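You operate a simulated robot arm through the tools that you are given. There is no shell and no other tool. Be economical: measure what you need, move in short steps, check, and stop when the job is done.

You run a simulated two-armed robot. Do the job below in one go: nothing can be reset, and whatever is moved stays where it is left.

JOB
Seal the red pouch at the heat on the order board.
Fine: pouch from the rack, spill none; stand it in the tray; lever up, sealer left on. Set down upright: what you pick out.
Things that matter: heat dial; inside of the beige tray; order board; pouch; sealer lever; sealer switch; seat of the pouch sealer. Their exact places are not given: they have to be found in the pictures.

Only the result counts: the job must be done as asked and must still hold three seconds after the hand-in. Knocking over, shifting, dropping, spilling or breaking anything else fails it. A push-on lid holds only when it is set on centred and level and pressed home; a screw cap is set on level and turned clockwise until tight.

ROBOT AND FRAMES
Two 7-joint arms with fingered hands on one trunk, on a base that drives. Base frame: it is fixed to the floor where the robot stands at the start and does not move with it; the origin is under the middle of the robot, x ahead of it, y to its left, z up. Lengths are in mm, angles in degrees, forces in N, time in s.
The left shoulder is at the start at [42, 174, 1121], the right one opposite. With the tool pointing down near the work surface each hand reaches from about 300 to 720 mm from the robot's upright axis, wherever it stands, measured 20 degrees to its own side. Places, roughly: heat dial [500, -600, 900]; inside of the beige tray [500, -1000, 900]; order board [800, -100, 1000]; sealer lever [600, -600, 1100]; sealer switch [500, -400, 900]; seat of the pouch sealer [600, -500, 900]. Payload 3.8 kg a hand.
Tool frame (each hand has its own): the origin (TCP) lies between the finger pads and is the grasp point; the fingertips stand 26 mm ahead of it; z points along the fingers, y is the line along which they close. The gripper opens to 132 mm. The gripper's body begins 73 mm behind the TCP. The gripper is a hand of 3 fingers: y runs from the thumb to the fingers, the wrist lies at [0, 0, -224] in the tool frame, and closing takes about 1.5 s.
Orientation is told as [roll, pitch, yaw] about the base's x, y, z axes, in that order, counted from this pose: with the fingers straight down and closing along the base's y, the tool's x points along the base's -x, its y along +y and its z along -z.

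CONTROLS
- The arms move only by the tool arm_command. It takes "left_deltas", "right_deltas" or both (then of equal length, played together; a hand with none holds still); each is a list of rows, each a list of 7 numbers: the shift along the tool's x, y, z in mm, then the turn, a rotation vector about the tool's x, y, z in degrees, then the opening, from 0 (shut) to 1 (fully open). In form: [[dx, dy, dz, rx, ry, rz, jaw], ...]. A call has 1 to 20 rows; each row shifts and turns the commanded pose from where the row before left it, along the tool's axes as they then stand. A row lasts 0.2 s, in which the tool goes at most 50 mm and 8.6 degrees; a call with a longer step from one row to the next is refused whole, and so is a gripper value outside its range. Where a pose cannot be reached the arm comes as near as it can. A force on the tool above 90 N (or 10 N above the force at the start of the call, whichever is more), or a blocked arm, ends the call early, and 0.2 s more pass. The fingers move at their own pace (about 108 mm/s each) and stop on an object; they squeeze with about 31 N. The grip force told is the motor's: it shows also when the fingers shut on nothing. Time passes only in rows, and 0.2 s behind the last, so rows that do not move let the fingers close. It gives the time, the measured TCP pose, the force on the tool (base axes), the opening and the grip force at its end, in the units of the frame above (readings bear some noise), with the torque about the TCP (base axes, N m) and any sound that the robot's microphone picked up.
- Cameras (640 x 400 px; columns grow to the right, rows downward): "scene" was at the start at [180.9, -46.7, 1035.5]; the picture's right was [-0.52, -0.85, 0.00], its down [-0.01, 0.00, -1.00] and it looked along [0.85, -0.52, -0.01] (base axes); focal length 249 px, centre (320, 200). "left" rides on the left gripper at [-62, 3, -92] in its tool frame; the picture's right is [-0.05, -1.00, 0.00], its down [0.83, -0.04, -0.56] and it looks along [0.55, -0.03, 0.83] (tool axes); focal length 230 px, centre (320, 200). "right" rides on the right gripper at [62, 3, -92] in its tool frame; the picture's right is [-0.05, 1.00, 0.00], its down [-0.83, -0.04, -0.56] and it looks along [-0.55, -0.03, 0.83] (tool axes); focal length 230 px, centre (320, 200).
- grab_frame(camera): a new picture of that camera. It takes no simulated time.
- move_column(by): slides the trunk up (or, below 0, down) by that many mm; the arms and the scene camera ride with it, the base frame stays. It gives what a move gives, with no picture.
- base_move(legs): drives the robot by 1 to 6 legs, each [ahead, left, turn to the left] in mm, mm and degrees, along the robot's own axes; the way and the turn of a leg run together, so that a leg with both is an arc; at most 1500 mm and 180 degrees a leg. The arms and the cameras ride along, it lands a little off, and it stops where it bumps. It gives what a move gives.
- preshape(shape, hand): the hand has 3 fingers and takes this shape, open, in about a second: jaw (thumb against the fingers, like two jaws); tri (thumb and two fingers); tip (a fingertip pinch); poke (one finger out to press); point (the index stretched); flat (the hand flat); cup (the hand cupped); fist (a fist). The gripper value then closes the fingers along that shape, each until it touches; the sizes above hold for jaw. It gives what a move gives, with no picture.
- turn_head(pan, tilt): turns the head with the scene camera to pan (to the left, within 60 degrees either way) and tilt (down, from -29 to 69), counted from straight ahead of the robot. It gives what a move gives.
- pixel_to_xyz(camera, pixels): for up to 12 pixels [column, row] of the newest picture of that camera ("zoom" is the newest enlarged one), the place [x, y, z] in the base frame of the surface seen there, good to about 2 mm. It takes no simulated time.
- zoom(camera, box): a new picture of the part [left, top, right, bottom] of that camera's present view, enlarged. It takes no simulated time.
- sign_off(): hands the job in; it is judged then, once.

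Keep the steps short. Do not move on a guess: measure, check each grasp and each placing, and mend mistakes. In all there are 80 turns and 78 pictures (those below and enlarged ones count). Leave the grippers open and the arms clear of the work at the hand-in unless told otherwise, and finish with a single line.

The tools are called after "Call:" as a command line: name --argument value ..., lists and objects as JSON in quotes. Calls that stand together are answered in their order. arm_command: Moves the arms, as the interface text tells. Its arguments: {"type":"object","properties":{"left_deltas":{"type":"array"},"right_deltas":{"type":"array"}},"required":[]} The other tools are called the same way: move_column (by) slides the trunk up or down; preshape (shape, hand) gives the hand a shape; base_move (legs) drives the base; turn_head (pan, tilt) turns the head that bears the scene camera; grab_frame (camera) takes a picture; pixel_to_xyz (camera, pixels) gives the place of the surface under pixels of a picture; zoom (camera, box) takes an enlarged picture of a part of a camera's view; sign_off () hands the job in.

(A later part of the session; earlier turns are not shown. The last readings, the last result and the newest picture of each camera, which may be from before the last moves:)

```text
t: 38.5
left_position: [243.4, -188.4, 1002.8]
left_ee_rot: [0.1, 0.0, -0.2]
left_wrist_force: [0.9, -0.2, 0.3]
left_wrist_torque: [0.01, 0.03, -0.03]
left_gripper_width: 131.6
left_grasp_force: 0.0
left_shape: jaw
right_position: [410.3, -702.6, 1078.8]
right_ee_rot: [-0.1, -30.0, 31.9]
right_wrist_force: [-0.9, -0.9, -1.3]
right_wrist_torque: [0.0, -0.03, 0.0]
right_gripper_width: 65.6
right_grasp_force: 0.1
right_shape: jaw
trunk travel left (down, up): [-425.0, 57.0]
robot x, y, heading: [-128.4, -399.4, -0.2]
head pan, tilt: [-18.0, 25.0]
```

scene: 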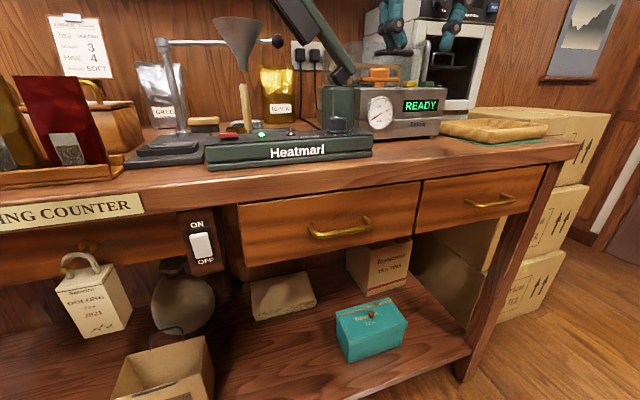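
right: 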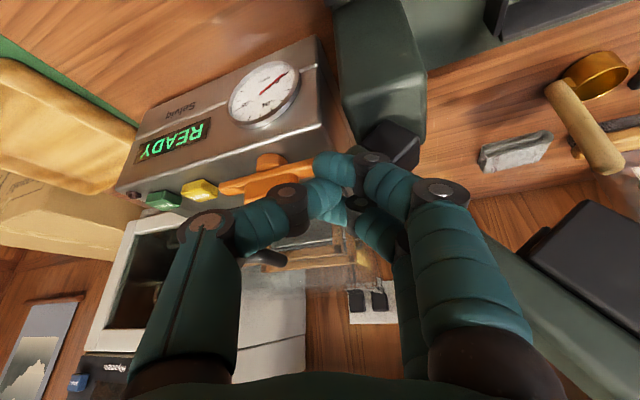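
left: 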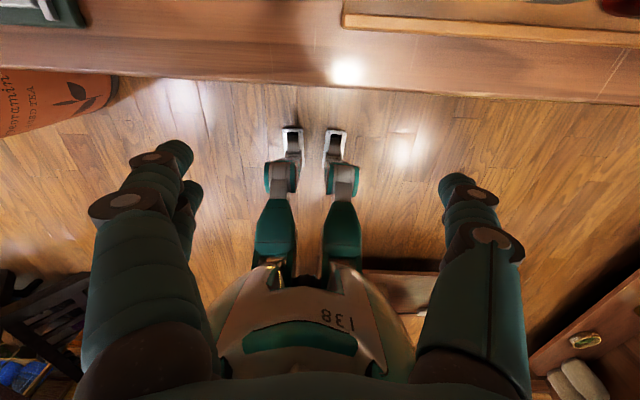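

The sweep works when the hand is further out to the right side of the robot. So I drive the robot 130 mm left, so the knob sits at a comfortable relative place, then look.

Call:
base_move --legs '[[0, 130, 0]]'

Call:
grab_frame --camera "right"

Call:
zoom --camera "right" --box '[200, 40, 360, 140]'

```text
t: 40.2
left_position: [242.2, -58.5, 1003.7]
left_ee_rot: [0.1, 0.0, -0.3]
left_wrist_force: [0.1, 0.3, 0.0]
left_wrist_torque: [-0.03, 0.02, 0.0]
left_gripper_width: 131.7
left_grasp_force: 0.0
left_shape: jaw
right_position: [410.6, -573.1, 1078.6]
right_ee_rot: [-0.2, -30.0, 31.8]
right_wrist_force: [-0.7, 0.4, 1.5]
right_wrist_torque: [-0.04, 0.01, 0.0]
right_gripper_width: 65.6
right_grasp_force: 0.1
right_shape: jaw
trunk travel left (down, up): [-425.0, 57.0]
robot x, y, heading: [-127.4, -274.2, -0.2]
head pan, tilt: [-18.0, 25.0]
```

```text
46 pictures are left
```

right: 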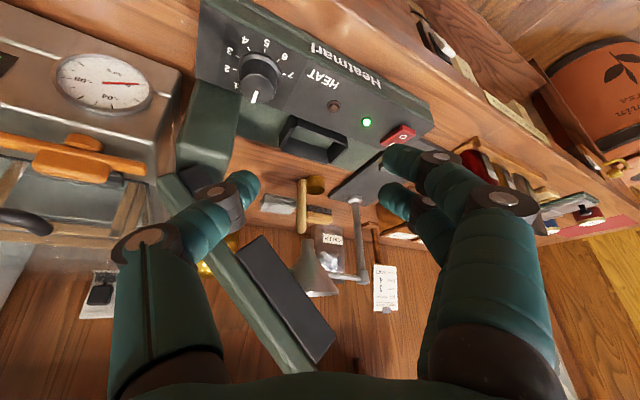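

```text
4.00 times, centred on (280, 90) of right
```

zoom: 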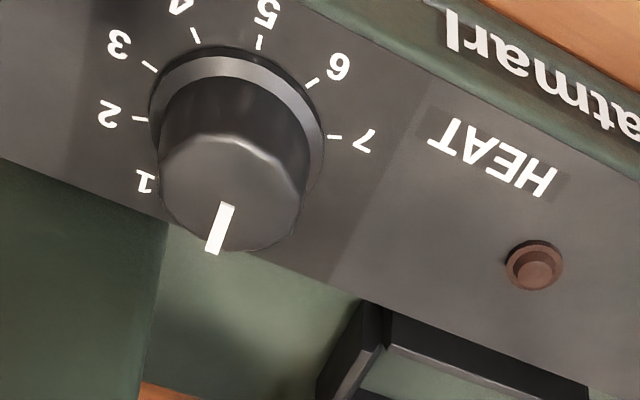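

Call:
pixel_to_xyz --camera "zoom" --pixels '[[228, 206], [213, 250], [331, 137], [313, 83], [260, 42], [197, 38], [152, 69], [138, 119], [232, 190], [165, 190], [295, 205], [330, 385]]'

Call:
pixel_to_xyz --camera "right" --pixels '[[260, 330], [285, 365], [180, 190], [325, 350], [250, 240], [310, 118], [343, 162], [280, 138], [292, 158]]'

```text
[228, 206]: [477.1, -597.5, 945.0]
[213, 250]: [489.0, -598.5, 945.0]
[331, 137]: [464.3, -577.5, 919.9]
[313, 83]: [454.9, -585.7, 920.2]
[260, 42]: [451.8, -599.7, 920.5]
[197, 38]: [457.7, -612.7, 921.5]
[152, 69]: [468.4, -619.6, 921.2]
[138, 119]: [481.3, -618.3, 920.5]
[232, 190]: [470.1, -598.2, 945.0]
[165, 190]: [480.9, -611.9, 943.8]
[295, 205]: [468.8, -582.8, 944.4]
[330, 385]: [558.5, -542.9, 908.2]
```

```text
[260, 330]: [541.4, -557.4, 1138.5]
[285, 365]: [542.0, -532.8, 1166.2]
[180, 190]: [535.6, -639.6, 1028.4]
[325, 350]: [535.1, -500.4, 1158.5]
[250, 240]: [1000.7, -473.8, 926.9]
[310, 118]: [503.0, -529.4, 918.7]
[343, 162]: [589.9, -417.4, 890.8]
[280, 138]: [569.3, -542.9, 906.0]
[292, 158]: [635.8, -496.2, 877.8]
```

Sealer hasn't shifted; knob centre (474.5,-598), pointer about 4° → need ~135° clockwise to 4. Move above the knob.

Call:
arm_command --right_deltas '[[5.2, -18.4, 31.1, 0, 0, 0, 0.38], [5.2, -18.4, 31.1, 0, 0, 0, 0.38], [5.2, -18.4, 31.1, 0, 0, 0, 0.38], [0, 0, 0, 0, 0, 0, 0.38], [0, 0, 0, 0, 0, 0, 0.38]]'

```text
t: 41.4
left_position: [242.7, -59.8, 1003.4]
left_ee_rot: [0.0, 0.0, -0.2]
left_wrist_force: [-0.2, -0.6, -0.4]
left_wrist_torque: [0.0, 0.0, 0.0]
left_gripper_width: 131.9
left_grasp_force: 0.0
left_shape: jaw
right_position: [467.5, -602.1, 988.4]
right_ee_rot: [0.0, -29.9, 31.8]
right_wrist_force: [-0.2, 0.1, 0.8]
right_wrist_torque: [0.0, 0.0, 0.0]
right_gripper_width: 50.6
right_grasp_force: 0.0
right_shape: jaw
trunk travel left (down, up): [-425.0, 57.0]
robot x, y, heading: [-130.7, -271.9, 0.3]
head pan, tilt: [-18.0, 25.0]
```

In position above. Dry-run the sweep above the knob (there and back) to see it is reachable.

Call:
arm_command --right_deltas '[[0, 1.1, 0, 4, 0, 6.93, 0.38], [0, 1.1, 0, 4, 0, 6.93, 0.38], [0, 1.1, 0, 4, 0, 6.93, 0.38], [0, 1.1, 0, 4, 0, 6.93, 0.38], [0, 1.1, 0, 4, 0, 6.93, 0.38], [0, 1.1, 0, 4, 0, 6.93, 0.38], [0, 1.1, 0, 4, 0, 6.93, 0.38], [0, 1.1, 0, 4, 0, 6.93, 0.38], [0, 0, 0, 0, 0, 0, 0.38]]'

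Call:
arm_command --right_deltas '[[0, -1.1, 0, -4, 0, -6.93, 0.38], [0, -1.1, 0, -4, 0, -6.93, 0.38], [0, -1.1, 0, -4, 0, -6.93, 0.38], [0, -1.1, 0, -4, 0, -6.93, 0.38], [0, -1.1, 0, -4, 0, -6.93, 0.38], [0, -1.1, 0, -4, 0, -6.93, 0.38], [0, -1.1, 0, -4, 0, -6.93, 0.38], [0, -1.1, 0, -4, 0, -6.93, 0.38], [0, 0, 0, 0, 0, 0, 0.38]]'

```text
t: 43.4
left_position: [241.3, -58.4, 1001.9]
left_ee_rot: [0.0, 0.0, -0.3]
left_wrist_force: [0.5, 0.5, 0.3]
left_wrist_torque: [-0.02, -0.03, -0.02]
left_gripper_width: 131.8
left_grasp_force: 0.1
left_shape: jaw
right_position: [467.1, -595.1, 989.9]
right_ee_rot: [-0.1, -30.2, -32.2]
right_wrist_force: [-1.3, -0.4, -0.9]
right_wrist_torque: [-0.02, 0.04, -0.01]
right_gripper_width: 50.5
right_grasp_force: 0.1
right_shape: jaw
trunk travel left (down, up): [-425.0, 57.0]
robot x, y, heading: [-127.5, -268.7, -0.3]
head pan, tilt: [-18.0, 25.0]
```

```text
t: 45.4
left_position: [242.2, -58.6, 1003.4]
left_ee_rot: [-0.1, 0.0, -0.2]
left_wrist_force: [0.3, 0.0, 0.2]
left_wrist_torque: [0.0, 0.0, 0.03]
left_gripper_width: 131.8
left_grasp_force: 0.0
left_shape: jaw
right_position: [466.8, -603.9, 989.3]
right_ee_rot: [-0.2, -30.0, 31.9]
right_wrist_force: [0.4, 0.0, -0.1]
right_wrist_torque: [0.02, 0.0, 0.03]
right_gripper_width: 50.2
right_grasp_force: 0.2
right_shape: jaw
trunk travel left (down, up): [-425.0, 57.0]
robot x, y, heading: [-124.0, -273.9, -0.3]
head pan, tilt: [-18.0, 25.0]
```

Sweep is fully reachable. Descend, grip, turn 64°, open, lift, and look.

Call:
arm_command --right_deltas '[[9.7, 0, 16.9, 0, 0, 0, 0.38], [9.7, 0, 16.9, 0, 0, 0, 0.38], [0, 0, 0, 0, 0, 0, 0.1], [0, 0, 0, 0, 0, 0, 0.1], [0, 0, 0, 0, 0, 0, 0.1], [0, 0, 0, 0, 0, 0, 0.1]]'

Call:
arm_command --right_deltas '[[0, 1.1, 0, 4, 0, 6.93, 0.1], [0, 1.1, 0, 4, 0, 6.93, 0.1], [0, 1.1, 0, 4, 0, 6.93, 0.1], [0, 1.1, 0, 4, 0, 6.93, 0.1], [0, 1.1, 0, 4, 0, 6.93, 0.1], [0, 1.1, 0, 4, 0, 6.93, 0.1], [0, 1.1, 0, 4, 0, 6.93, 0.1], [0, 1.1, 0, 4, 0, 6.93, 0.1], [0, 0, 0, 0, 0, 0, 0.1], [0, 0, 0, 0, 0, 0, 0.38], [0, 0, 0, 0, 0, 0, 0.38], [-9.7, 0, -16.9, 0, 0, 0, 0.38], [-9.7, 0, -16.9, 0, 0, 0, 0.38]]'

Call:
grab_frame --camera "right"

```text
t: 46.8
left_position: [243.2, -59.0, 1003.6]
left_ee_rot: [0.1, 0.0, -0.2]
left_wrist_force: [0.3, -0.1, -0.2]
left_wrist_torque: [-0.01, -0.01, -0.01]
left_gripper_width: 131.9
left_grasp_force: 0.1
left_shape: jaw
right_position: [466.8, -603.1, 951.5]
right_ee_rot: [-0.2, -30.0, 31.8]
right_wrist_force: [1.2, -2.3, 1.1]
right_wrist_torque: [-0.05, -0.04, -0.04]
right_gripper_width: 24.4
right_grasp_force: 30.4
right_shape: jaw
trunk travel left (down, up): [-425.0, 57.0]
robot x, y, heading: [-130.0, -271.5, -0.3]
head pan, tilt: [-18.0, 25.0]
```

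```text
t: 49.6
left_position: [244.3, -57.8, 1004.0]
left_ee_rot: [-0.1, 0.1, -0.1]
left_wrist_force: [0.3, 0.2, 0.5]
left_wrist_torque: [0.0, -0.02, 0.01]
left_gripper_width: 131.8
left_grasp_force: 0.0
left_shape: jaw
right_position: [471.3, -601.5, 995.0]
right_ee_rot: [-0.1, -30.1, -32.2]
right_wrist_force: [0.4, 0.5, 0.5]
right_wrist_torque: [-0.03, 0.0, 0.0]
right_gripper_width: 49.6
right_grasp_force: 0.0
right_shape: jaw
right hand out of reach, approached as far as the arm can: row 8
trunk travel left (down, up): [-425.0, 57.0]
robot x, y, heading: [-128.2, -277.2, -0.2]
head pan, tilt: [-18.0, 25.0]
```

```text
44 pictures are left
```

right: 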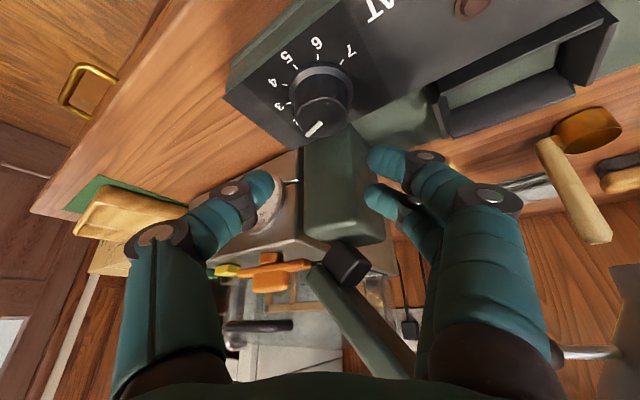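

Call:
zoom --camera "right" --box '[240, 30, 400, 150]'

Call:
pixel_to_xyz --camera "right" --pixels '[[307, 136], [321, 123], [322, 117]]'

```text
3.33 times, centred on (320, 90) of right
```

zoom: 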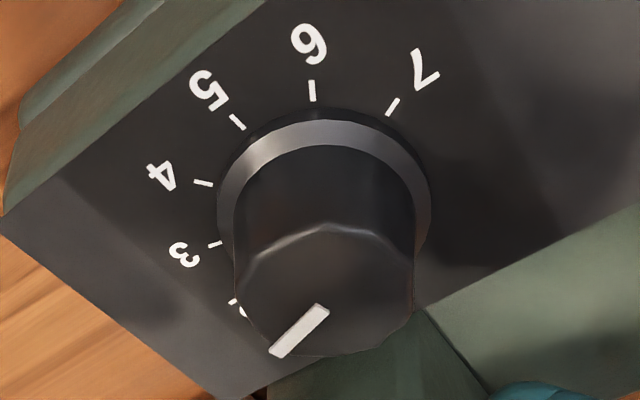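

```text
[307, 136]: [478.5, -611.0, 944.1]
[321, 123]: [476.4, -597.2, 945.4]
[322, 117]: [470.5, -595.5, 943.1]
```

Pointer now at about 72° (near 2). Another ~66° needed. Return the hand ccw above the knob.

Call:
arm_command --right_deltas '[[0, -1.1, 0, -4, 0, -6.93, 0.38], [0, -1.1, 0, -4, 0, -6.93, 0.38], [0, -1.1, 0, -4, 0, -6.93, 0.38], [0, -1.1, 0, -4, 0, -6.93, 0.38], [0, -1.1, 0, -4, 0, -6.93, 0.38], [0, -1.1, 0, -4, 0, -6.93, 0.38], [0, -1.1, 0, -4, 0, -6.93, 0.38], [0, -1.1, 0, -4, 0, -6.93, 0.38], [1.5, 8.1, 4.9, 0, 0, 0, 0.38], [0, 0, 0, 0, 0, 0, 0.38]]'

```text
t: 51.8
left_position: [241.8, -59.3, 1003.3]
left_ee_rot: [0.0, 0.1, -0.1]
left_wrist_force: [0.1, 0.2, 0.6]
left_wrist_torque: [-0.01, -0.02, 0.0]
left_gripper_width: 132.1
left_grasp_force: 0.1
left_shape: jaw
right_position: [468.9, -601.3, 988.5]
right_ee_rot: [0.0, -30.0, 31.8]
right_wrist_force: [0.5, 0.4, 0.4]
right_wrist_torque: [-0.01, 0.02, 0.01]
right_gripper_width: 49.7
right_grasp_force: 0.1
right_shape: jaw
trunk travel left (down, up): [-425.0, 57.0]
robot x, y, heading: [-131.2, -273.8, -0.3]
head pan, tilt: [-18.0, 25.0]
```

Call:
arm_command --right_deltas '[[9.7, 0.8, 16.2, 0, 0, 0, 0.38], [9.7, 0, 16.2, 0, 0, 0, 0.38], [0, 0, 0, 0, 0, 0, 0.1], [0, 0, 0, 0, 0, 0, 0.1], [0, 0, 0, 0, 0, 0, 0.1], [0, 0, 0, 0, 0, 0, 0.1]]'

Call:
arm_command --right_deltas '[[0, 1.1, 0, 4, 0, 6.93, 0.1], [0, 1.1, 0, 4, 0, 6.93, 0.1], [0, 1.1, 0, 4, 0, 6.93, 0.1], [0, 1.1, 0, 4, 0, 6.93, 0.1], [0, 1.1, 0, 4, 0, 6.93, 0.1], [0, 1.1, 0, 4, 0, 6.93, 0.1], [0, 1.1, 0, 4, 0, 6.93, 0.1], [0, 0.7, 0, 2.9, 0, 5.02, 0.1], [0, 0, 0, 0, 0, 0, 0.1], [0, 0, 0, 0, 0, 0, 0.38], [0, 0, 0, 0, 0, 0, 0.38], [-9.7, 0, -16.9, 0, 0, 0, 0.38], [-9.7, 0, -16.9, 0, 0, 0, 0.38]]'

Call:
grab_frame --camera "right"

Call:
zoom --camera "right" --box '[240, 30, 400, 150]'

```text
t: 53.2
left_position: [242.8, -58.0, 1003.4]
left_ee_rot: [0.0, 0.0, -0.1]
left_wrist_force: [-0.4, -0.7, -0.1]
left_wrist_torque: [0.0, 0.03, -0.05]
left_gripper_width: 131.9
left_grasp_force: 0.1
left_shape: jaw
right_position: [468.9, -600.0, 952.1]
right_ee_rot: [-0.1, -30.2, 31.9]
right_wrist_force: [6.2, -1.1, 2.1]
right_wrist_torque: [-0.05, -0.13, -0.02]
right_gripper_width: 24.1
right_grasp_force: 30.6
right_shape: jaw
trunk travel left (down, up): [-425.0, 57.0]
robot x, y, heading: [-132.1, -267.8, -0.4]
head pan, tilt: [-18.0, 25.0]
```

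```text
t: 56.0
left_position: [242.1, -57.2, 1002.8]
left_ee_rot: [0.1, 0.0, -0.3]
left_wrist_force: [-0.5, -0.5, 0.4]
left_wrist_torque: [0.02, -0.02, 0.01]
left_gripper_width: 131.9
left_grasp_force: 0.1
left_shape: jaw
right_position: [466.5, -586.2, 988.2]
right_ee_rot: [-0.1, -30.0, -30.0]
right_wrist_force: [0.0, 0.5, 0.5]
right_wrist_torque: [0.03, 0.02, -0.03]
right_gripper_width: 50.2
right_grasp_force: 0.0
right_shape: jaw
right hand out of reach, approached as far as the arm can: row 8
trunk travel left (down, up): [-425.0, 57.0]
robot x, y, heading: [-129.9, -272.1, -0.3]
head pan, tilt: [-18.0, 25.0]
```

```text
42 pictures are left
```

right: 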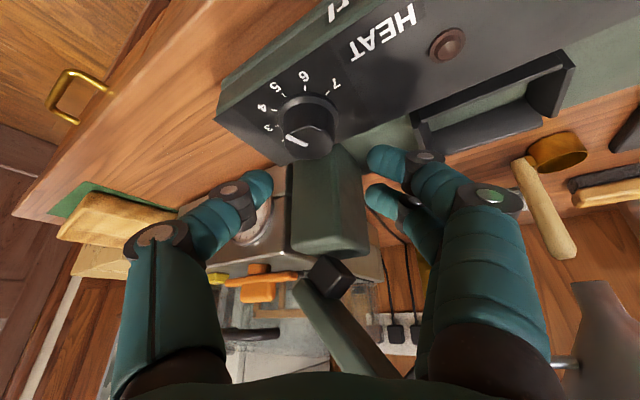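

```text
3.33 times, centred on (320, 90) of right
```

zoom: 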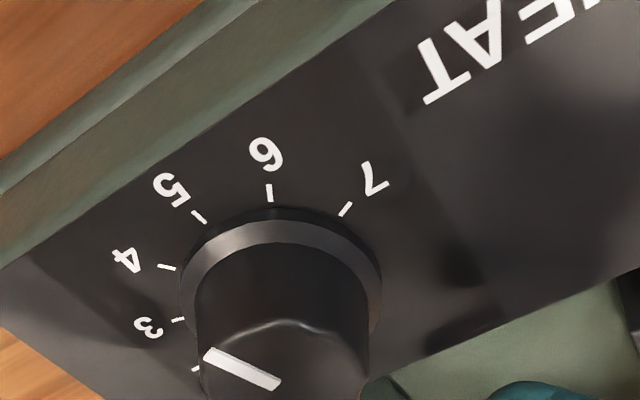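

Call:
pixel_to_xyz --camera "zoom" --pixels '[[209, 358], [276, 385], [240, 371], [172, 268], [182, 319], [285, 345]]'

```text
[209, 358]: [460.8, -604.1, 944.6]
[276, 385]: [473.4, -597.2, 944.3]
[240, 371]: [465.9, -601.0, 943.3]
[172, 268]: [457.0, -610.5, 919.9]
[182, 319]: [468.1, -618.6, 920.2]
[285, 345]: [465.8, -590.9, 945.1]
```

Pointer at ~155°, i.e. halfway between 4 and 5; overshoot ~16°. I go to yaw −8°, regrip and turn back 16° ccw.

Call:
arm_command --right_deltas '[[0, 0, 0, -3.67, 0, -6.35, 0.38], [0, 0, 0, -3.67, 0, -6.35, 0.38], [0, 0, 0, -3.67, 0, -6.35, 0.38], [-2.3, -10.9, -0.9, 0, 0, 0, 0.38], [0, 0, 0, 0, 0, 0, 0.38]]'

Call:
arm_command --right_deltas '[[9.7, 0, 16.9, 0, 0, 0, 0.38], [9.7, 0, 16.9, 0, 0, 0, 0.38], [0, 0, 0, 0, 0, 0, 0.1], [0, 0, 0, 0, 0, 0, 0.1], [0, 0, 0, 0, 0, 0, 0.1], [0, 0, 0, 0, 0, 0, 0.1]]'

Call:
arm_command --right_deltas '[[0, -0.55, 0, -2, 0, -3.46, 0.1], [0, -0.55, 0, -2, 0, -3.46, 0.1], [0, -0.55, 0, -2, 0, -3.46, 0.1], [0, -0.55, 0, -2, 0, -3.46, 0.1], [0, 0, 0, 0, 0, 0, 0.1], [0, 0, 0, 0, 0, 0, 0.2], [0, 0, 0, 0, 0, 0, 0.38], [0, 0, 0, 0, 0, 0, 0.38], [-9.7, 0, -16.9, 0, 0, 0, 0.38], [-9.7, 0, -16.9, 0, 0, 0, 0.38], [0, 0, 0, 0, 0, 0, 0.38]]'

Call:
zoom --camera "right" --box '[240, 30, 400, 150]'

```text
t: 57.2
left_position: [242.2, -58.6, 1003.8]
left_ee_rot: [-0.1, 0.0, -0.1]
left_wrist_force: [0.3, -0.3, -0.1]
left_wrist_torque: [-0.04, -0.01, -0.02]
left_gripper_width: 131.8
left_grasp_force: 0.1
left_shape: jaw
right_position: [467.9, -599.5, 991.7]
right_ee_rot: [-0.1, -30.0, -7.8]
right_wrist_force: [0.3, -0.4, -0.6]
right_wrist_torque: [0.05, -0.01, 0.02]
right_gripper_width: 49.9
right_grasp_force: 0.0
right_shape: jaw
trunk travel left (down, up): [-425.0, 57.0]
robot x, y, heading: [-129.3, -273.1, -0.3]
head pan, tilt: [-18.0, 25.0]
```

```text
t: 58.6
left_position: [242.5, -58.3, 1003.3]
left_ee_rot: [0.0, 0.0, -0.2]
left_wrist_force: [-0.1, 0.3, 0.8]
left_wrist_torque: [0.0, 0.01, 0.01]
left_gripper_width: 132.0
left_grasp_force: 0.1
left_shape: jaw
right_position: [467.9, -597.8, 952.2]
right_ee_rot: [-0.2, -30.0, -8.0]
right_wrist_force: [2.0, -0.7, 0.8]
right_wrist_torque: [-0.02, 0.03, 0.01]
right_gripper_width: 24.8
right_grasp_force: 31.2
right_shape: jaw
trunk travel left (down, up): [-425.0, 57.0]
robot x, y, heading: [-128.8, -273.1, 0.1]
head pan, tilt: [-18.0, 25.0]
```

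```text
t: 61.0
left_position: [243.3, -58.8, 1003.3]
left_ee_rot: [0.1, 0.0, -0.2]
left_wrist_force: [-0.4, -0.3, -0.5]
left_wrist_torque: [0.03, 0.0, -0.04]
left_gripper_width: 132.0
left_grasp_force: 0.0
left_shape: jaw
right_position: [468.0, -601.5, 988.9]
right_ee_rot: [-0.1, -30.0, 8.0]
right_wrist_force: [0.1, 0.2, 0.5]
right_wrist_torque: [0.03, 0.02, 0.03]
right_gripper_width: 50.0
right_grasp_force: 0.0
right_shape: jaw
trunk travel left (down, up): [-425.0, 57.0]
robot x, y, heading: [-131.7, -270.9, -0.2]
head pan, tilt: [-18.0, 25.0]
```

```text
3.33 times, centred on (320, 90) of right
```

zoom: 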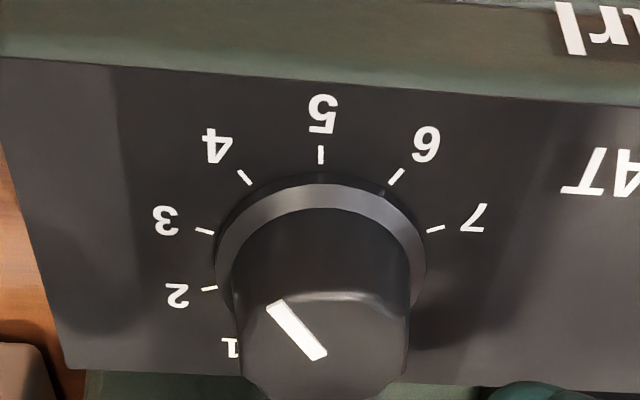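

Call:
pixel_to_xyz --camera "zoom" --pixels '[[274, 306], [317, 355], [295, 330], [250, 184], [239, 171], [321, 155], [205, 231], [435, 229], [278, 304], [270, 308]]'

Call:
zoom --camera "right" --box '[290, 90, 350, 135]'

```text
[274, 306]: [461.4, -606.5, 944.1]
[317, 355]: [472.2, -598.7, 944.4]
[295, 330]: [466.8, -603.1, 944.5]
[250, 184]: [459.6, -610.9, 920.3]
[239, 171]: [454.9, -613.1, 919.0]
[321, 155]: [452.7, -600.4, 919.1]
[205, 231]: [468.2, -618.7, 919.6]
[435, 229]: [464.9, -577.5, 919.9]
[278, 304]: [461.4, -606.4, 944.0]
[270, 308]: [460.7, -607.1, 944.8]
```

```text
8.89 times, centred on (320, 112) of right
```

zoom: 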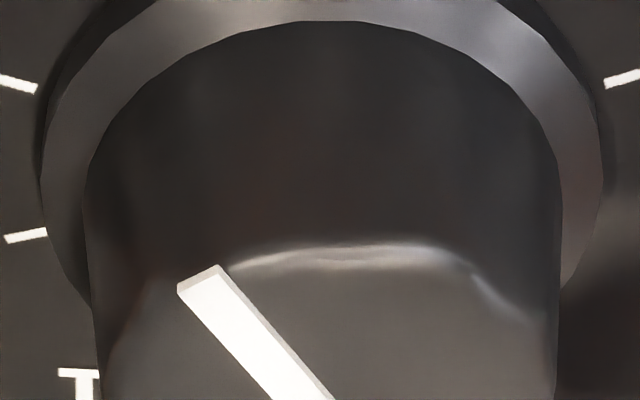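

Pointer reads between 142–148° in the same measure where tick 4 reads 142°: set to 4. Next: the lever must be raised again (now ~60°). I retreat and move the hand to the left of the lever, high up.

Call:
arm_command --right_deltas '[[0, 0, 0, 4, 0, 6.93, 0.3], [35.2, 0, -29, 0, 0, 0, 0.3], [35.2, 0, -29, 0, 0, 0, 0.1], [0, 37.5, 0, 0, 0, 0, 0.1], [0, 37.5, 0, 0, 0, 0, 0.1], [0, 37.5, 0, 0, 0, 0, 0.1], [0, 37.5, 0, 0, 0, 0, 0.1], [-19.5, 0, -33.8, 0, 0, 0, 0.1], [-19.5, 0, -33.8, 0, 0, 0, 0.1], [-19.5, 0, -33.8, 0, 0, 0, 0.1], [-19.5, 0, -33.8, 0, 0, 0, 0.1], [-19.5, 0, -33.8, 0, 0, 0, 0.1], [0, 0, 0, 0, 0, 0, 0.1]]'

Call:
turn_head --pan -28 --tilt 3

Call:
grab_frame --camera "scene"

```text
t: 63.8
left_position: [243.0, -58.6, 1002.8]
left_ee_rot: [0.0, 0.1, -0.2]
left_wrist_force: [0.0, -0.2, 0.2]
left_wrist_torque: [-0.04, -0.02, -0.01]
left_gripper_width: 131.7
left_grasp_force: 0.1
left_shape: jaw
right_position: [378.2, -450.4, 1199.5]
right_ee_rot: [-0.1, -30.0, -0.1]
right_wrist_force: [0.3, 0.9, -0.3]
right_wrist_torque: [-0.01, -0.02, 0.02]
right_gripper_width: 13.7
right_grasp_force: 0.1
right_shape: jaw
trunk travel left (down, up): [-425.0, 57.0]
robot x, y, heading: [-130.4, -270.4, -0.4]
head pan, tilt: [-18.0, 25.0]
```

```text
t: 64.7
left_position: [243.1, -58.1, 1003.2]
left_ee_rot: [0.0, 0.0, -0.2]
left_wrist_force: [-0.2, 0.1, 0.8]
left_wrist_torque: [-0.01, -0.02, -0.02]
left_gripper_width: 131.9
left_grasp_force: 0.1
left_shape: jaw
right_position: [379.8, -450.4, 1200.0]
right_ee_rot: [-0.1, -29.9, 0.0]
right_wrist_force: [0.8, 0.7, -0.8]
right_wrist_torque: [0.0, -0.01, 0.02]
right_gripper_width: 13.4
right_grasp_force: 0.0
right_shape: jaw
trunk travel left (down, up): [-425.0, 57.0]
robot x, y, heading: [-127.7, -271.5, -0.3]
head pan, tilt: [-28.0, 3.0]
```

```text
38 pictures are left
```

scene: 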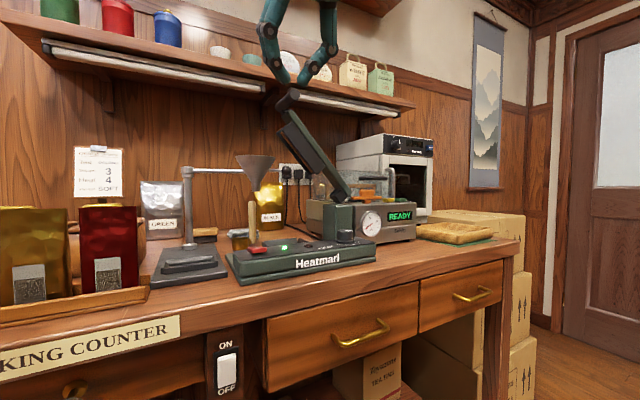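

Call:
pixel_to_xyz --camera "scene" --pixels '[[284, 103], [292, 95], [299, 96], [330, 170], [310, 160], [355, 185], [130, 205], [95, 205], [115, 287]]'

Call:
zoom --camera "scene" --box '[240, 60, 400, 200]'

```text
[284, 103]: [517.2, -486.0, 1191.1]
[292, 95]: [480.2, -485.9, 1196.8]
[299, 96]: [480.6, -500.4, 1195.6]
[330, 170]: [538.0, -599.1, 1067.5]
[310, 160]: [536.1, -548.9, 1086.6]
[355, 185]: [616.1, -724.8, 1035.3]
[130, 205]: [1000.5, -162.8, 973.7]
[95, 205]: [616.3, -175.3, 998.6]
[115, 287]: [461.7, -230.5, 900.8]
```

```text
2.86 times, centred on (320, 130) of scene
```

zoom: 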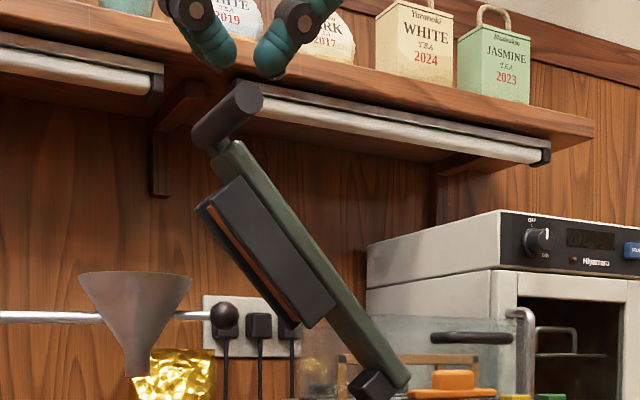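

Handle at (475–530,-491,1193). I advance to its left (y≈-435), then sweep it toward −y to raise the lever.

Call:
arm_command --right_deltas '[[0, 15, 0, 0, 0, 0, 0.05], [-36, 0, 20.8, 0, 0, 0, 0.05], [-36, 0, 20.8, 0, 0, 0, 0.05], [-36, 0, 20.8, 0, 0, 0, 0.05], [-2.5, 0, -4.3, 0, 0, 0, 0.05], [0, -15, 0, 0, 0, 0, 0.05], [0, -15, 0, 0, 0, 0, 0.05], [0, -15, 0, 0, 0, 0, 0.05], [0, -15, 0, 0, 0, 0, 0.05], [0, -15, 0, 0, 0, 0, 0.05], [0, -12, 0, 0, 0, 0, 0.05], [0, 0, 0, 0, 0, 0, 0.05]]'

Call:
zoom --camera "scene" --box '[200, 20, 440, 220]'

```text
t: 67.3
left_position: [242.3, -58.7, 1003.8]
left_ee_rot: [0.0, 0.0, -0.2]
left_wrist_force: [0.0, -0.5, 1.0]
left_wrist_torque: [-0.01, -0.01, -0.05]
left_gripper_width: 132.1
left_grasp_force: 0.1
left_shape: jaw
right_position: [398.6, -543.3, 1209.3]
right_ee_rot: [0.0, -30.0, 0.1]
right_wrist_force: [0.5, -0.4, -0.3]
right_wrist_torque: [0.03, -0.01, 0.01]
right_gripper_width: 6.8
right_grasp_force: 0.1
right_shape: jaw
right hand out of reach, approached as far as the arm can: row 1, 2, 3, 4
trunk travel left (down, up): [-425.0, 57.0]
robot x, y, heading: [-128.8, -272.7, -0.3]
head pan, tilt: [-28.0, 3.0]
```

```text
2.00 times, centred on (320, 120) of scene
```

zoom: 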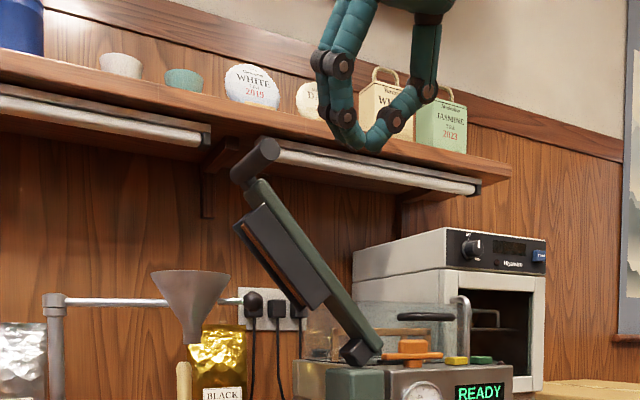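

Forward reach was blocked by posture, not the arm length. I use the base: 110 mm left, then 105 mm ahead, so the hand comes to the handle's left side.

Call:
base_move --legs '[[0, 110, 0], [105, 0, 0]]'

Call:
zoom --camera "scene" --box '[280, 0, 600, 220]'

```text
t: 69.7
left_position: [348.0, 52.4, 1003.0]
left_ee_rot: [0.0, 0.0, -0.2]
left_wrist_force: [-0.3, -0.2, -0.2]
left_wrist_torque: [-0.02, 0.03, 0.03]
left_gripper_width: 132.0
left_grasp_force: 0.0
left_shape: jaw
right_position: [503.7, -433.7, 1208.7]
right_ee_rot: [-0.1, -30.1, 0.1]
right_wrist_force: [-0.4, 0.4, 0.1]
right_wrist_torque: [0.0, 0.03, -0.01]
right_gripper_width: 6.9
right_grasp_force: 0.1
right_shape: jaw
trunk travel left (down, up): [-425.0, 57.0]
robot x, y, heading: [-26.0, -159.9, 0.1]
head pan, tilt: [-28.0, 3.0]
```

```text
1.82 times, centred on (440, 110) of scene
```

zoom: 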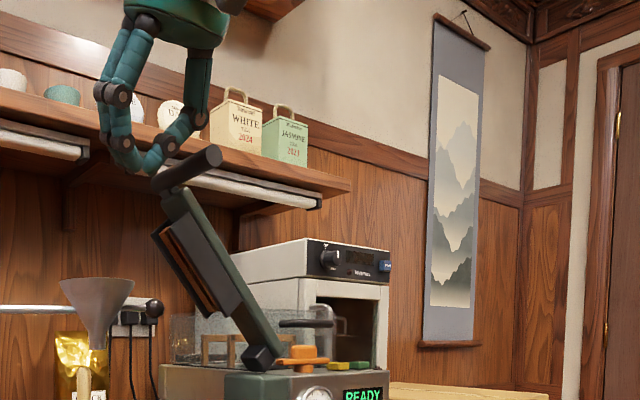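

Hand is left of the handle. Sweep −y 96 mm.

Call:
arm_command --right_deltas '[[0, -12, 0, 0, 0, 0, 0.05], [0, -12, 0, 0, 0, 0, 0.05], [0, -12, 0, 0, 0, 0, 0.05], [0, -12, 0, 0, 0, 0, 0.05], [0, -12, 0, 0, 0, 0, 0.05], [0, -12, 0, 0, 0, 0, 0.05], [0, -12, 0, 0, 0, 0, 0.05], [0, -12, 0, 0, 0, 0, 0.05], [0, 0, 0, 0, 0, 0, 0.05]]'

Call:
zoom --camera "scene" --box '[280, 0, 600, 220]'

```text
t: 71.7
left_position: [345.3, 58.4, 1003.7]
left_ee_rot: [-0.4, -0.2, -0.2]
left_wrist_force: [-0.2, -1.0, -0.4]
left_wrist_torque: [-0.01, -0.02, -0.02]
left_gripper_width: 131.9
left_grasp_force: 0.1
left_shape: jaw
right_position: [502.9, -513.2, 1228.6]
right_ee_rot: [0.1, -32.6, 1.0]
right_wrist_force: [9.1, 31.7, 60.5]
right_wrist_torque: [-0.74, 0.45, -0.11]
right_gripper_width: 3.4
right_grasp_force: 0.1
right_shape: jaw
trunk travel left (down, up): [-425.0, 57.0]
robot x, y, heading: [-25.0, -161.8, -0.2]
head pan, tilt: [-28.0, 3.0]
```

```text
1.82 times, centred on (440, 110) of scene
```

zoom: 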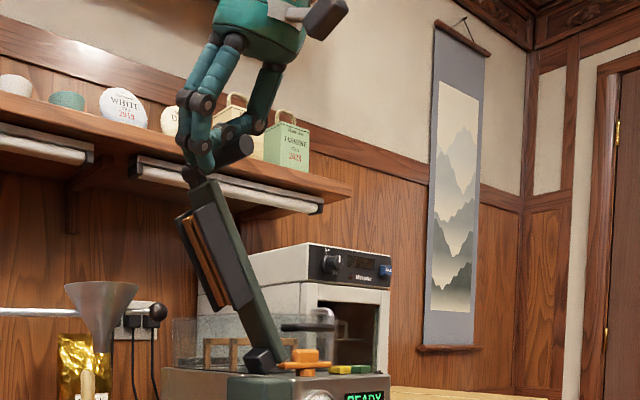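

Lever is rising, but the thumb rides on the handle (60 N up). I lift 20 mm and open the fingers to let the handle sit between them.

Call:
arm_command --right_deltas '[[-5, 0, -8.7, 0, 0, 0, 0.1], [-5, 0, -8.7, 0, 0, 0, 0.25], [0, 0, 0, 0, 0, 0, 0.35], [0, 0, 0, 0, 0, 0, 0.35]]'

Call:
zoom --camera "scene" --box '[320, 0, 480, 120]'

Call:
grab_frame --camera "right"

```text
t: 72.7
left_position: [345.0, 56.4, 1001.2]
left_ee_rot: [-0.3, -0.2, -0.2]
left_wrist_force: [0.2, 1.1, -0.3]
left_wrist_torque: [-0.01, -0.04, -0.03]
left_gripper_width: 131.9
left_grasp_force: 0.1
left_shape: jaw
right_position: [501.7, -518.4, 1242.8]
right_ee_rot: [-0.2, -31.8, 0.7]
right_wrist_force: [2.6, 20.1, 50.3]
right_wrist_torque: [-1.5, 0.2, 0.06]
right_gripper_width: 36.7
right_grasp_force: 0.0
right_shape: jaw
trunk travel left (down, up): [-425.0, 57.0]
robot x, y, heading: [-21.9, -164.5, -0.2]
head pan, tilt: [-28.0, 3.0]
```

```text
3.33 times, centred on (400, 60) of scene
```

zoom: 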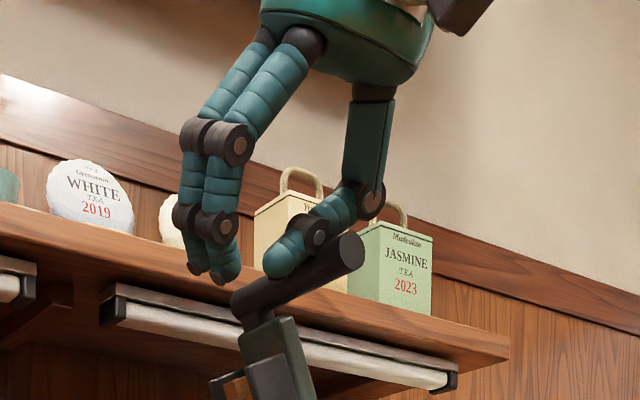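

```text
32 pictures are left
```

right: 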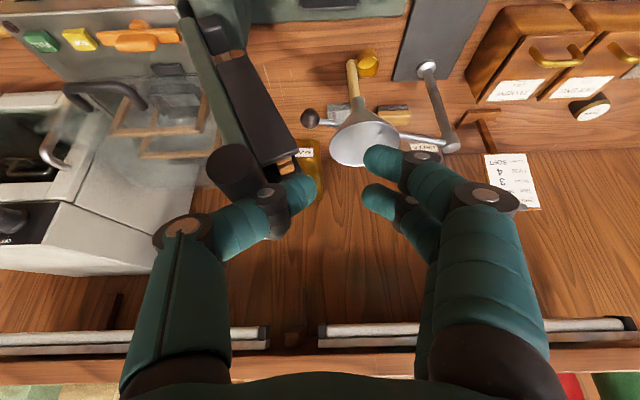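

Call:
pixel_to_xyz --camera "right" --pixels '[[230, 160], [238, 180], [225, 180], [250, 165]]'

Call:
arm_command --right_deltas '[[-10, 5, -17.3, 0, 0, 0, 0.4], [-20, 0, -34.6, 0, 0, 0, 0.6], [0, 0, 0, 0, 0, 0, 0.6]]'

Call:
grab_frame --camera "right"

```text
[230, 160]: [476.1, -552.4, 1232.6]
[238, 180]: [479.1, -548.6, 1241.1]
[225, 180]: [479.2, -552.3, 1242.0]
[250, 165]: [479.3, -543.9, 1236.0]
```

```text
t: 73.5
left_position: [348.1, 51.4, 1002.5]
left_ee_rot: [-0.1, 0.0, -0.3]
left_wrist_force: [0.4, 0.1, -0.9]
left_wrist_torque: [-0.01, -0.03, -0.01]
left_gripper_width: 131.8
left_grasp_force: 0.0
left_shape: jaw
right_position: [502.8, -525.1, 1287.6]
right_ee_rot: [-0.1, -29.7, -0.2]
right_wrist_force: [-0.4, 0.3, 0.4]
right_wrist_torque: [-0.01, 0.0, -0.02]
right_gripper_width: 78.8
right_grasp_force: 0.1
right_shape: jaw
trunk travel left (down, up): [-425.0, 57.0]
robot x, y, heading: [-25.5, -159.9, -0.6]
head pan, tilt: [-28.0, 3.0]
```

```text
31 pictures are left
```

right: 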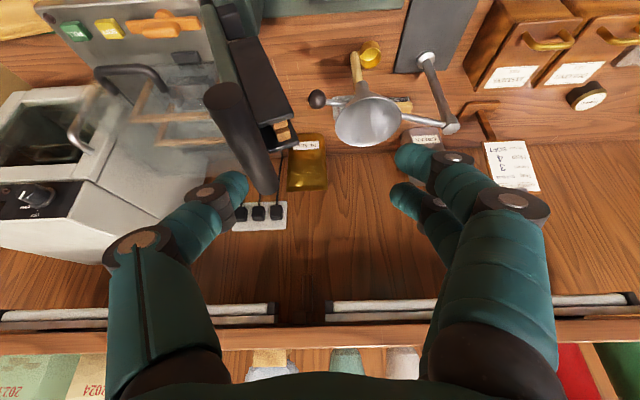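

Call:
pixel_to_xyz --camera "right" --pixels '[[225, 95], [240, 130], [262, 180], [250, 150], [215, 40]]'

Call:
turn_head --pan -35 --tilt 3

Call:
zoom --camera "scene" --box '[200, 0, 480, 220]'

```text
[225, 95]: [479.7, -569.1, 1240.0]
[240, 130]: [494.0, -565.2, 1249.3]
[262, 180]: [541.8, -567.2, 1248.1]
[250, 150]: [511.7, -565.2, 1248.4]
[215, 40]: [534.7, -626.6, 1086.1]
```

```text
t: 74.2
left_position: [347.9, 51.8, 1003.7]
left_ee_rot: [0.0, -0.1, -0.1]
left_wrist_force: [-0.2, 0.0, 0.3]
left_wrist_torque: [0.0, -0.02, 0.0]
left_gripper_width: 132.0
left_grasp_force: 0.2
left_shape: jaw
right_position: [503.4, -523.4, 1289.2]
right_ee_rot: [-0.1, -29.9, -0.1]
right_wrist_force: [0.4, 0.1, 0.0]
right_wrist_torque: [-0.04, 0.01, 0.0]
right_gripper_width: 78.8
right_grasp_force: 0.2
right_shape: jaw
trunk travel left (down, up): [-425.0, 57.0]
robot x, y, heading: [-29.1, -159.5, -0.1]
head pan, tilt: [-35.0, 3.0]
```

```text
1.82 times, centred on (340, 110) of scene
```

zoom: 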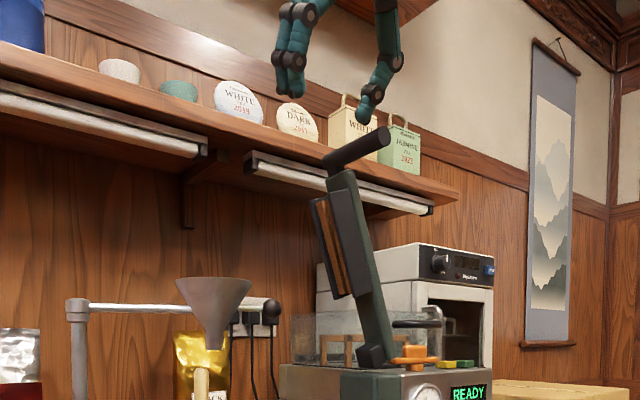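

Lever has sprung fully up (handle at (~510,-566,1245)). Now to the pouch: drive back, left, and look down on the rack.

Call:
base_move --legs '[[-150, 0, 0], [0, 220, 0], [110, 0, 0]]'

Call:
turn_head --pan -28 --tilt 20

Call:
grab_frame --camera "scene"

Call:
zoom --camera "right" --box '[160, 0, 480, 200]'

```text
t: 78.5
left_position: [307.1, 274.5, 1003.1]
left_ee_rot: [0.0, 0.0, -0.6]
left_wrist_force: [0.0, 0.9, 0.6]
left_wrist_torque: [0.02, 0.0, -0.03]
left_gripper_width: 131.9
left_grasp_force: 0.1
left_shape: jaw
right_position: [459.7, -304.0, 1289.5]
right_ee_rot: [-0.2, -30.1, -0.4]
right_wrist_force: [-0.2, -0.8, -0.8]
right_wrist_torque: [-0.02, 0.0, -0.02]
right_gripper_width: 78.7
right_grasp_force: 0.1
right_shape: jaw
trunk travel left (down, up): [-425.0, 57.0]
robot x, y, heading: [-70.6, 63.1, -0.6]
head pan, tilt: [-35.0, 3.0]
```

```text
t: 79.3
left_position: [305.7, 274.4, 1002.6]
left_ee_rot: [0.0, 0.0, -0.6]
left_wrist_force: [-0.1, -0.4, 0.2]
left_wrist_torque: [0.01, -0.01, 0.01]
left_gripper_width: 131.9
left_grasp_force: 0.1
left_shape: jaw
right_position: [459.2, -302.2, 1289.3]
right_ee_rot: [-0.1, -30.1, -0.5]
right_wrist_force: [0.9, -0.9, -0.3]
right_wrist_torque: [-0.02, 0.01, 0.04]
right_gripper_width: 78.6
right_grasp_force: 0.0
right_shape: jaw
trunk travel left (down, up): [-425.0, 57.0]
robot x, y, heading: [-66.1, 62.3, -0.8]
head pan, tilt: [-28.0, 20.0]
```

```text
29 pictures are left
```

scene: 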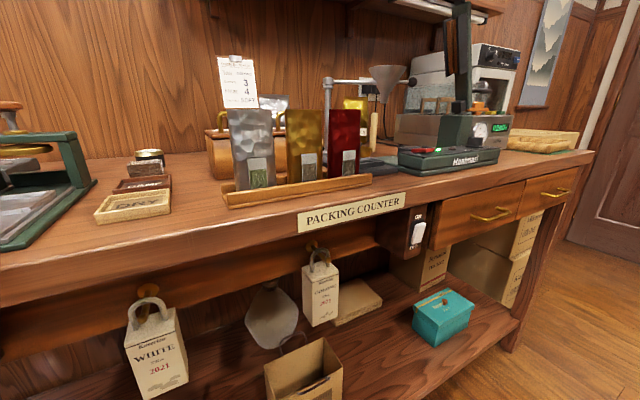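

```text
2.00 times, centred on (320, 100) of right
```

zoom: 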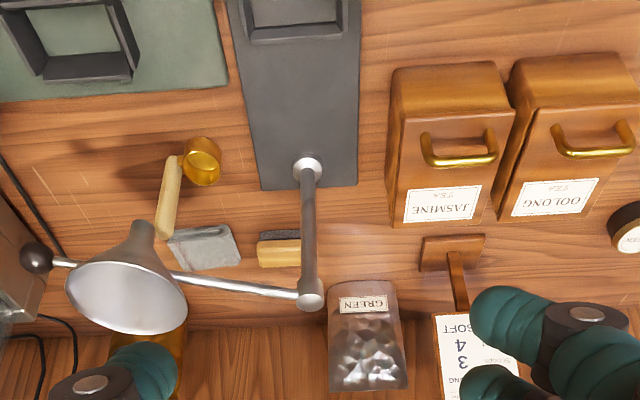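

Lever is up. I bring the right hand vertical and over the red pouch for a view from above.

Call:
arm_command --right_deltas '[[0, 0, 0, 0, 7.5, 0, 1], [0, 0, 0, 0, 7.5, 0, 1], [0, 0, 0, 0, 7.5, 0, 1], [0, 0, 0, 0, 7.5, 0, 1], [15, 20, 36, 0, 0, 0, 1], [15, 20, 36, 0, 0, 0, 1], [15, 20, 36, 0, 0, 0, 1], [15, 20, 36, 0, 0, 0, 1], [0, 0, 0, 0, 0, 0, 1]]'

Call:
grab_frame --camera "right"

```text
t: 81.3
left_position: [306.8, 273.5, 1003.6]
left_ee_rot: [0.1, -0.1, -0.6]
left_wrist_force: [0.3, 0.2, 0.3]
left_wrist_torque: [-0.05, 0.0, 0.01]
left_gripper_width: 131.7
left_grasp_force: 0.0
left_shape: jaw
right_position: [356.5, -228.5, 1105.5]
right_ee_rot: [0.1, -0.1, -0.5]
right_wrist_force: [0.2, 0.4, 0.0]
right_wrist_torque: [-0.03, 0.0, 0.01]
right_gripper_width: 131.7
right_grasp_force: 0.0
right_shape: jaw
right hand out of reach, approached as far as the arm can: row 3, 4
trunk travel left (down, up): [-425.0, 57.0]
robot x, y, heading: [-66.5, 63.0, -0.4]
head pan, tilt: [-28.0, 20.0]
```

```text
27 pictures are left
```

right: 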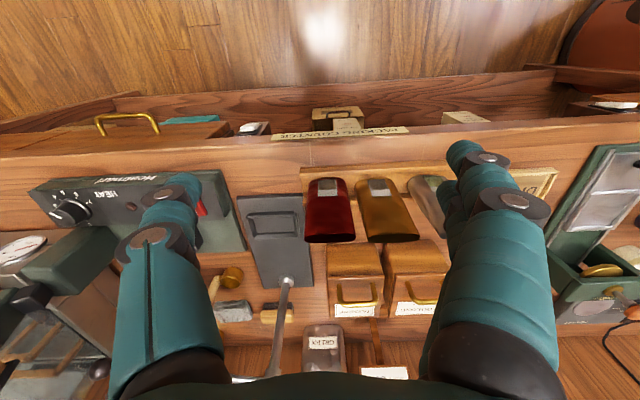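

Call:
zoom --camera "right" --box '[280, 150, 440, 270]'

Call:
pixel_to_xyz --camera "right" --pixels '[[307, 240], [354, 240], [330, 241], [330, 225], [307, 182], [347, 182], [369, 240], [326, 195], [310, 215], [349, 215], [363, 215]]'

```text
3.33 times, centred on (360, 210) of right
```

zoom: 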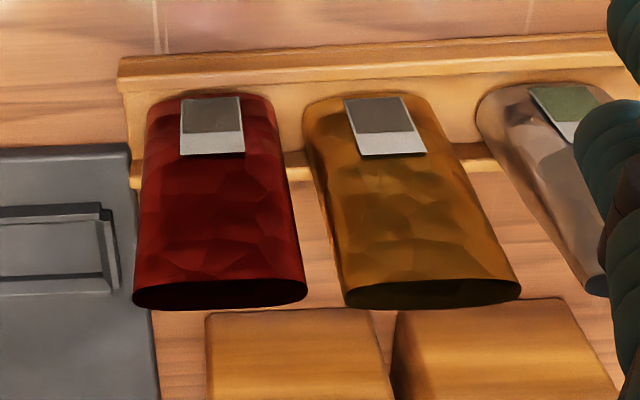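

```text
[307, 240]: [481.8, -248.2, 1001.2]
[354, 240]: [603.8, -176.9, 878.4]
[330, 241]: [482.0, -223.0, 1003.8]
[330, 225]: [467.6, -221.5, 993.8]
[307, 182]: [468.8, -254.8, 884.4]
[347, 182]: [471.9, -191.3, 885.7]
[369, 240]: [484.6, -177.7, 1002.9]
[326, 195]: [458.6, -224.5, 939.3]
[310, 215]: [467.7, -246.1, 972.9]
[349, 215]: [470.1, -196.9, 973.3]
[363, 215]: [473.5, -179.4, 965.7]
```

Red pouch: top opening centre ≈(481,-222,1003), ~56 wide in y, thin in x; too little gap to the gold one for a y-grasp. I'll grasp front-to-back (closing along x): test yaw −90° here in free air.

Call:
arm_command --right_deltas '[[0, 0, 0, 0, 0, 8.2, 1], [0, 0, 0, 0, 0, 8.2, 1], [0, 0, 0, 0, 0, 8.2, 1], [0, 0, 0, 0, 0, 8.2, 1], [0, 0, 0, 0, 0, 8.2, 1], [0, 0, 0, 0, 0, 8.2, 1], [0, 0, 0, 0, 0, 8.2, 1], [0, 0, 0, 0, 0, 8.2, 1], [0, 0, 0, 0, 0, 8.2, 1], [0, 0, 0, 0, 0, 8.2, 1], [0, 0, 0, 0, 0, 8, 1], [0, 0, 0, 0, 0, 0, 1]]'

```text
t: 83.9
left_position: [306.7, 274.3, 1002.8]
left_ee_rot: [0.1, -0.1, -0.6]
left_wrist_force: [0.2, -0.4, -0.2]
left_wrist_torque: [0.06, 0.03, 0.01]
left_gripper_width: 131.9
left_grasp_force: 0.1
left_shape: jaw
right_position: [369.4, -411.9, 1110.9]
right_ee_rot: [0.0, 0.5, -89.8]
right_wrist_force: [0.0, -0.3, 0.7]
right_wrist_torque: [-0.01, -0.04, 0.0]
right_gripper_width: 131.8
right_grasp_force: 0.0
right_shape: jaw
right hand out of reach, approached as far as the arm can: row 7, 8, 9, 10, 11
trunk travel left (down, up): [-425.0, 57.0]
robot x, y, heading: [-64.7, 66.1, -0.7]
head pan, tilt: [-28.0, 20.0]
```

Yaw −90 only works far out. Test yaw +90 instead.

Call:
arm_command --right_deltas '[[0, 0, 0, 0, 0, -8.5, 1], [0, 0, 0, 0, 0, -8.5, 1], [0, 0, 0, 0, 0, -8.5, 1], [0, 0, 0, 0, 0, -8.5, 1], [0, 0, 0, 0, 0, -8.5, 1], [0, 0, 0, 0, 0, -8.5, 1], [0, 0, 0, 0, 0, -8.5, 1], [0, 0, 0, 0, 0, -8.5, 1], [0, 0, 0, 0, 0, -8.5, 1], [0, 0, 0, 0, 0, -8.5, 1], [0, 0, 0, 0, 0, -8.5, 1], [0, 0, 0, 0, 0, -8.5, 1], [0, 0, 0, 0, 0, -8.5, 1], [0, 0, 0, 0, 0, -8.5, 1], [0, 0, 0, 0, 0, -8.5, 1], [0, 0, 0, 0, 0, -8.5, 1], [0, 0, 0, 0, 0, -8.5, 1], [0, 0, 0, 0, 0, -8.5, 1]]'

Call:
arm_command --right_deltas '[[0, 0, 0, 0, 0, -8.5, 0.6], [0, 0, 0, 0, 0, -8.5, 0.6], [0, 0, 0, 0, 0, -8.5, 0.6], [0, 0, 0, 0, 0, -1, 0.6], [-30, 0, 0, 0, 0, 0, 0.6], [-30, 0, 0, 0, 0, 0, 0.6], [-30, 0, 0, 0, 0, 0, 0.6], [0, 0, 0, 0, 0, 0, 0.6]]'

```text
t: 87.7
left_position: [306.6, 273.5, 1002.6]
left_ee_rot: [0.0, 0.0, -0.5]
left_wrist_force: [-0.3, 0.6, 0.1]
left_wrist_torque: [-0.01, -0.01, -0.02]
left_gripper_width: 131.9
left_grasp_force: 0.0
left_shape: jaw
right_position: [370.9, -410.2, 1111.7]
right_ee_rot: [0.0, 0.0, 62.8]
right_wrist_force: [-0.2, 0.0, 0.2]
right_wrist_torque: [0.0, 0.0, 0.04]
right_gripper_width: 131.9
right_grasp_force: 0.1
right_shape: jaw
trunk travel left (down, up): [-425.0, 57.0]
robot x, y, heading: [-65.6, 64.5, -0.5]
head pan, tilt: [-28.0, 20.0]
```

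```text
t: 89.5
left_position: [306.4, 272.9, 1003.2]
left_ee_rot: [0.1, 0.0, -0.5]
left_wrist_force: [-0.2, 0.7, 0.0]
left_wrist_torque: [0.02, 0.01, -0.02]
left_gripper_width: 131.7
left_grasp_force: 0.0
left_shape: jaw
right_position: [372.3, -319.8, 1110.3]
right_ee_rot: [-0.1, 0.0, 89.2]
right_wrist_force: [-0.2, -0.6, -0.5]
right_wrist_torque: [0.0, -0.01, 0.0]
right_gripper_width: 79.7
right_grasp_force: 0.0
right_shape: jaw
trunk travel left (down, up): [-425.0, 57.0]
robot x, y, heading: [-65.6, 62.8, -0.7]
head pan, tilt: [-28.0, 20.0]
```

Yaw +90 is reachable without complaint. Go above the pouch at (481,-222,1060).

Call:
arm_command --right_deltas '[[-24.5, -27.2, 12.5, 0, 0, 0, 0.5], [-24.5, -27.2, 12.5, 0, 0, 0, 0.5], [-24.5, -27.2, 12.5, 0, 0, 0, 0.5], [-24.5, -27.2, 12.5, 0, 0, 0.8, 0.5], [0, 0, 0, 0, 0, 0, 0.5], [0, 0, 0, 0, 0, 0, 0.5]]'

Call:
grab_frame --camera "right"

```text
t: 90.9
left_position: [307.9, 273.3, 1003.9]
left_ee_rot: [0.0, 0.1, -0.6]
left_wrist_force: [-0.4, 0.4, 0.1]
left_wrist_torque: [0.02, -0.07, -0.02]
left_gripper_width: 131.8
left_grasp_force: 0.0
left_shape: jaw
right_position: [469.2, -231.4, 1055.3]
right_ee_rot: [-0.1, 0.1, 88.4]
right_wrist_force: [0.1, -0.4, -0.1]
right_wrist_torque: [-0.03, 0.03, 0.0]
right_gripper_width: 66.5
right_grasp_force: 0.1
right_shape: jaw
right hand out of reach, approached as far as the arm can: row 4
trunk travel left (down, up): [-425.0, 57.0]
robot x, y, heading: [-64.9, 64.8, -0.8]
head pan, tilt: [-28.0, 20.0]
```

```text
25 pictures are left
```

right: 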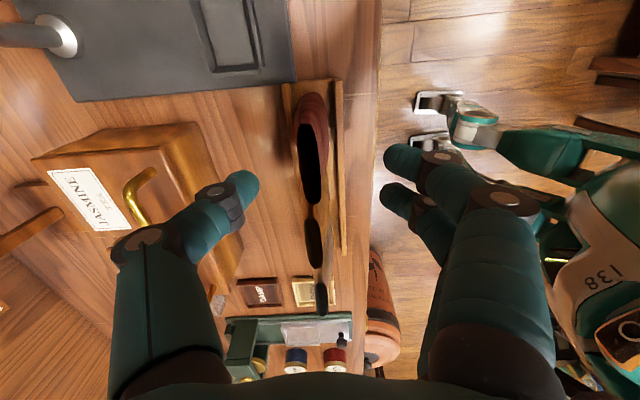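

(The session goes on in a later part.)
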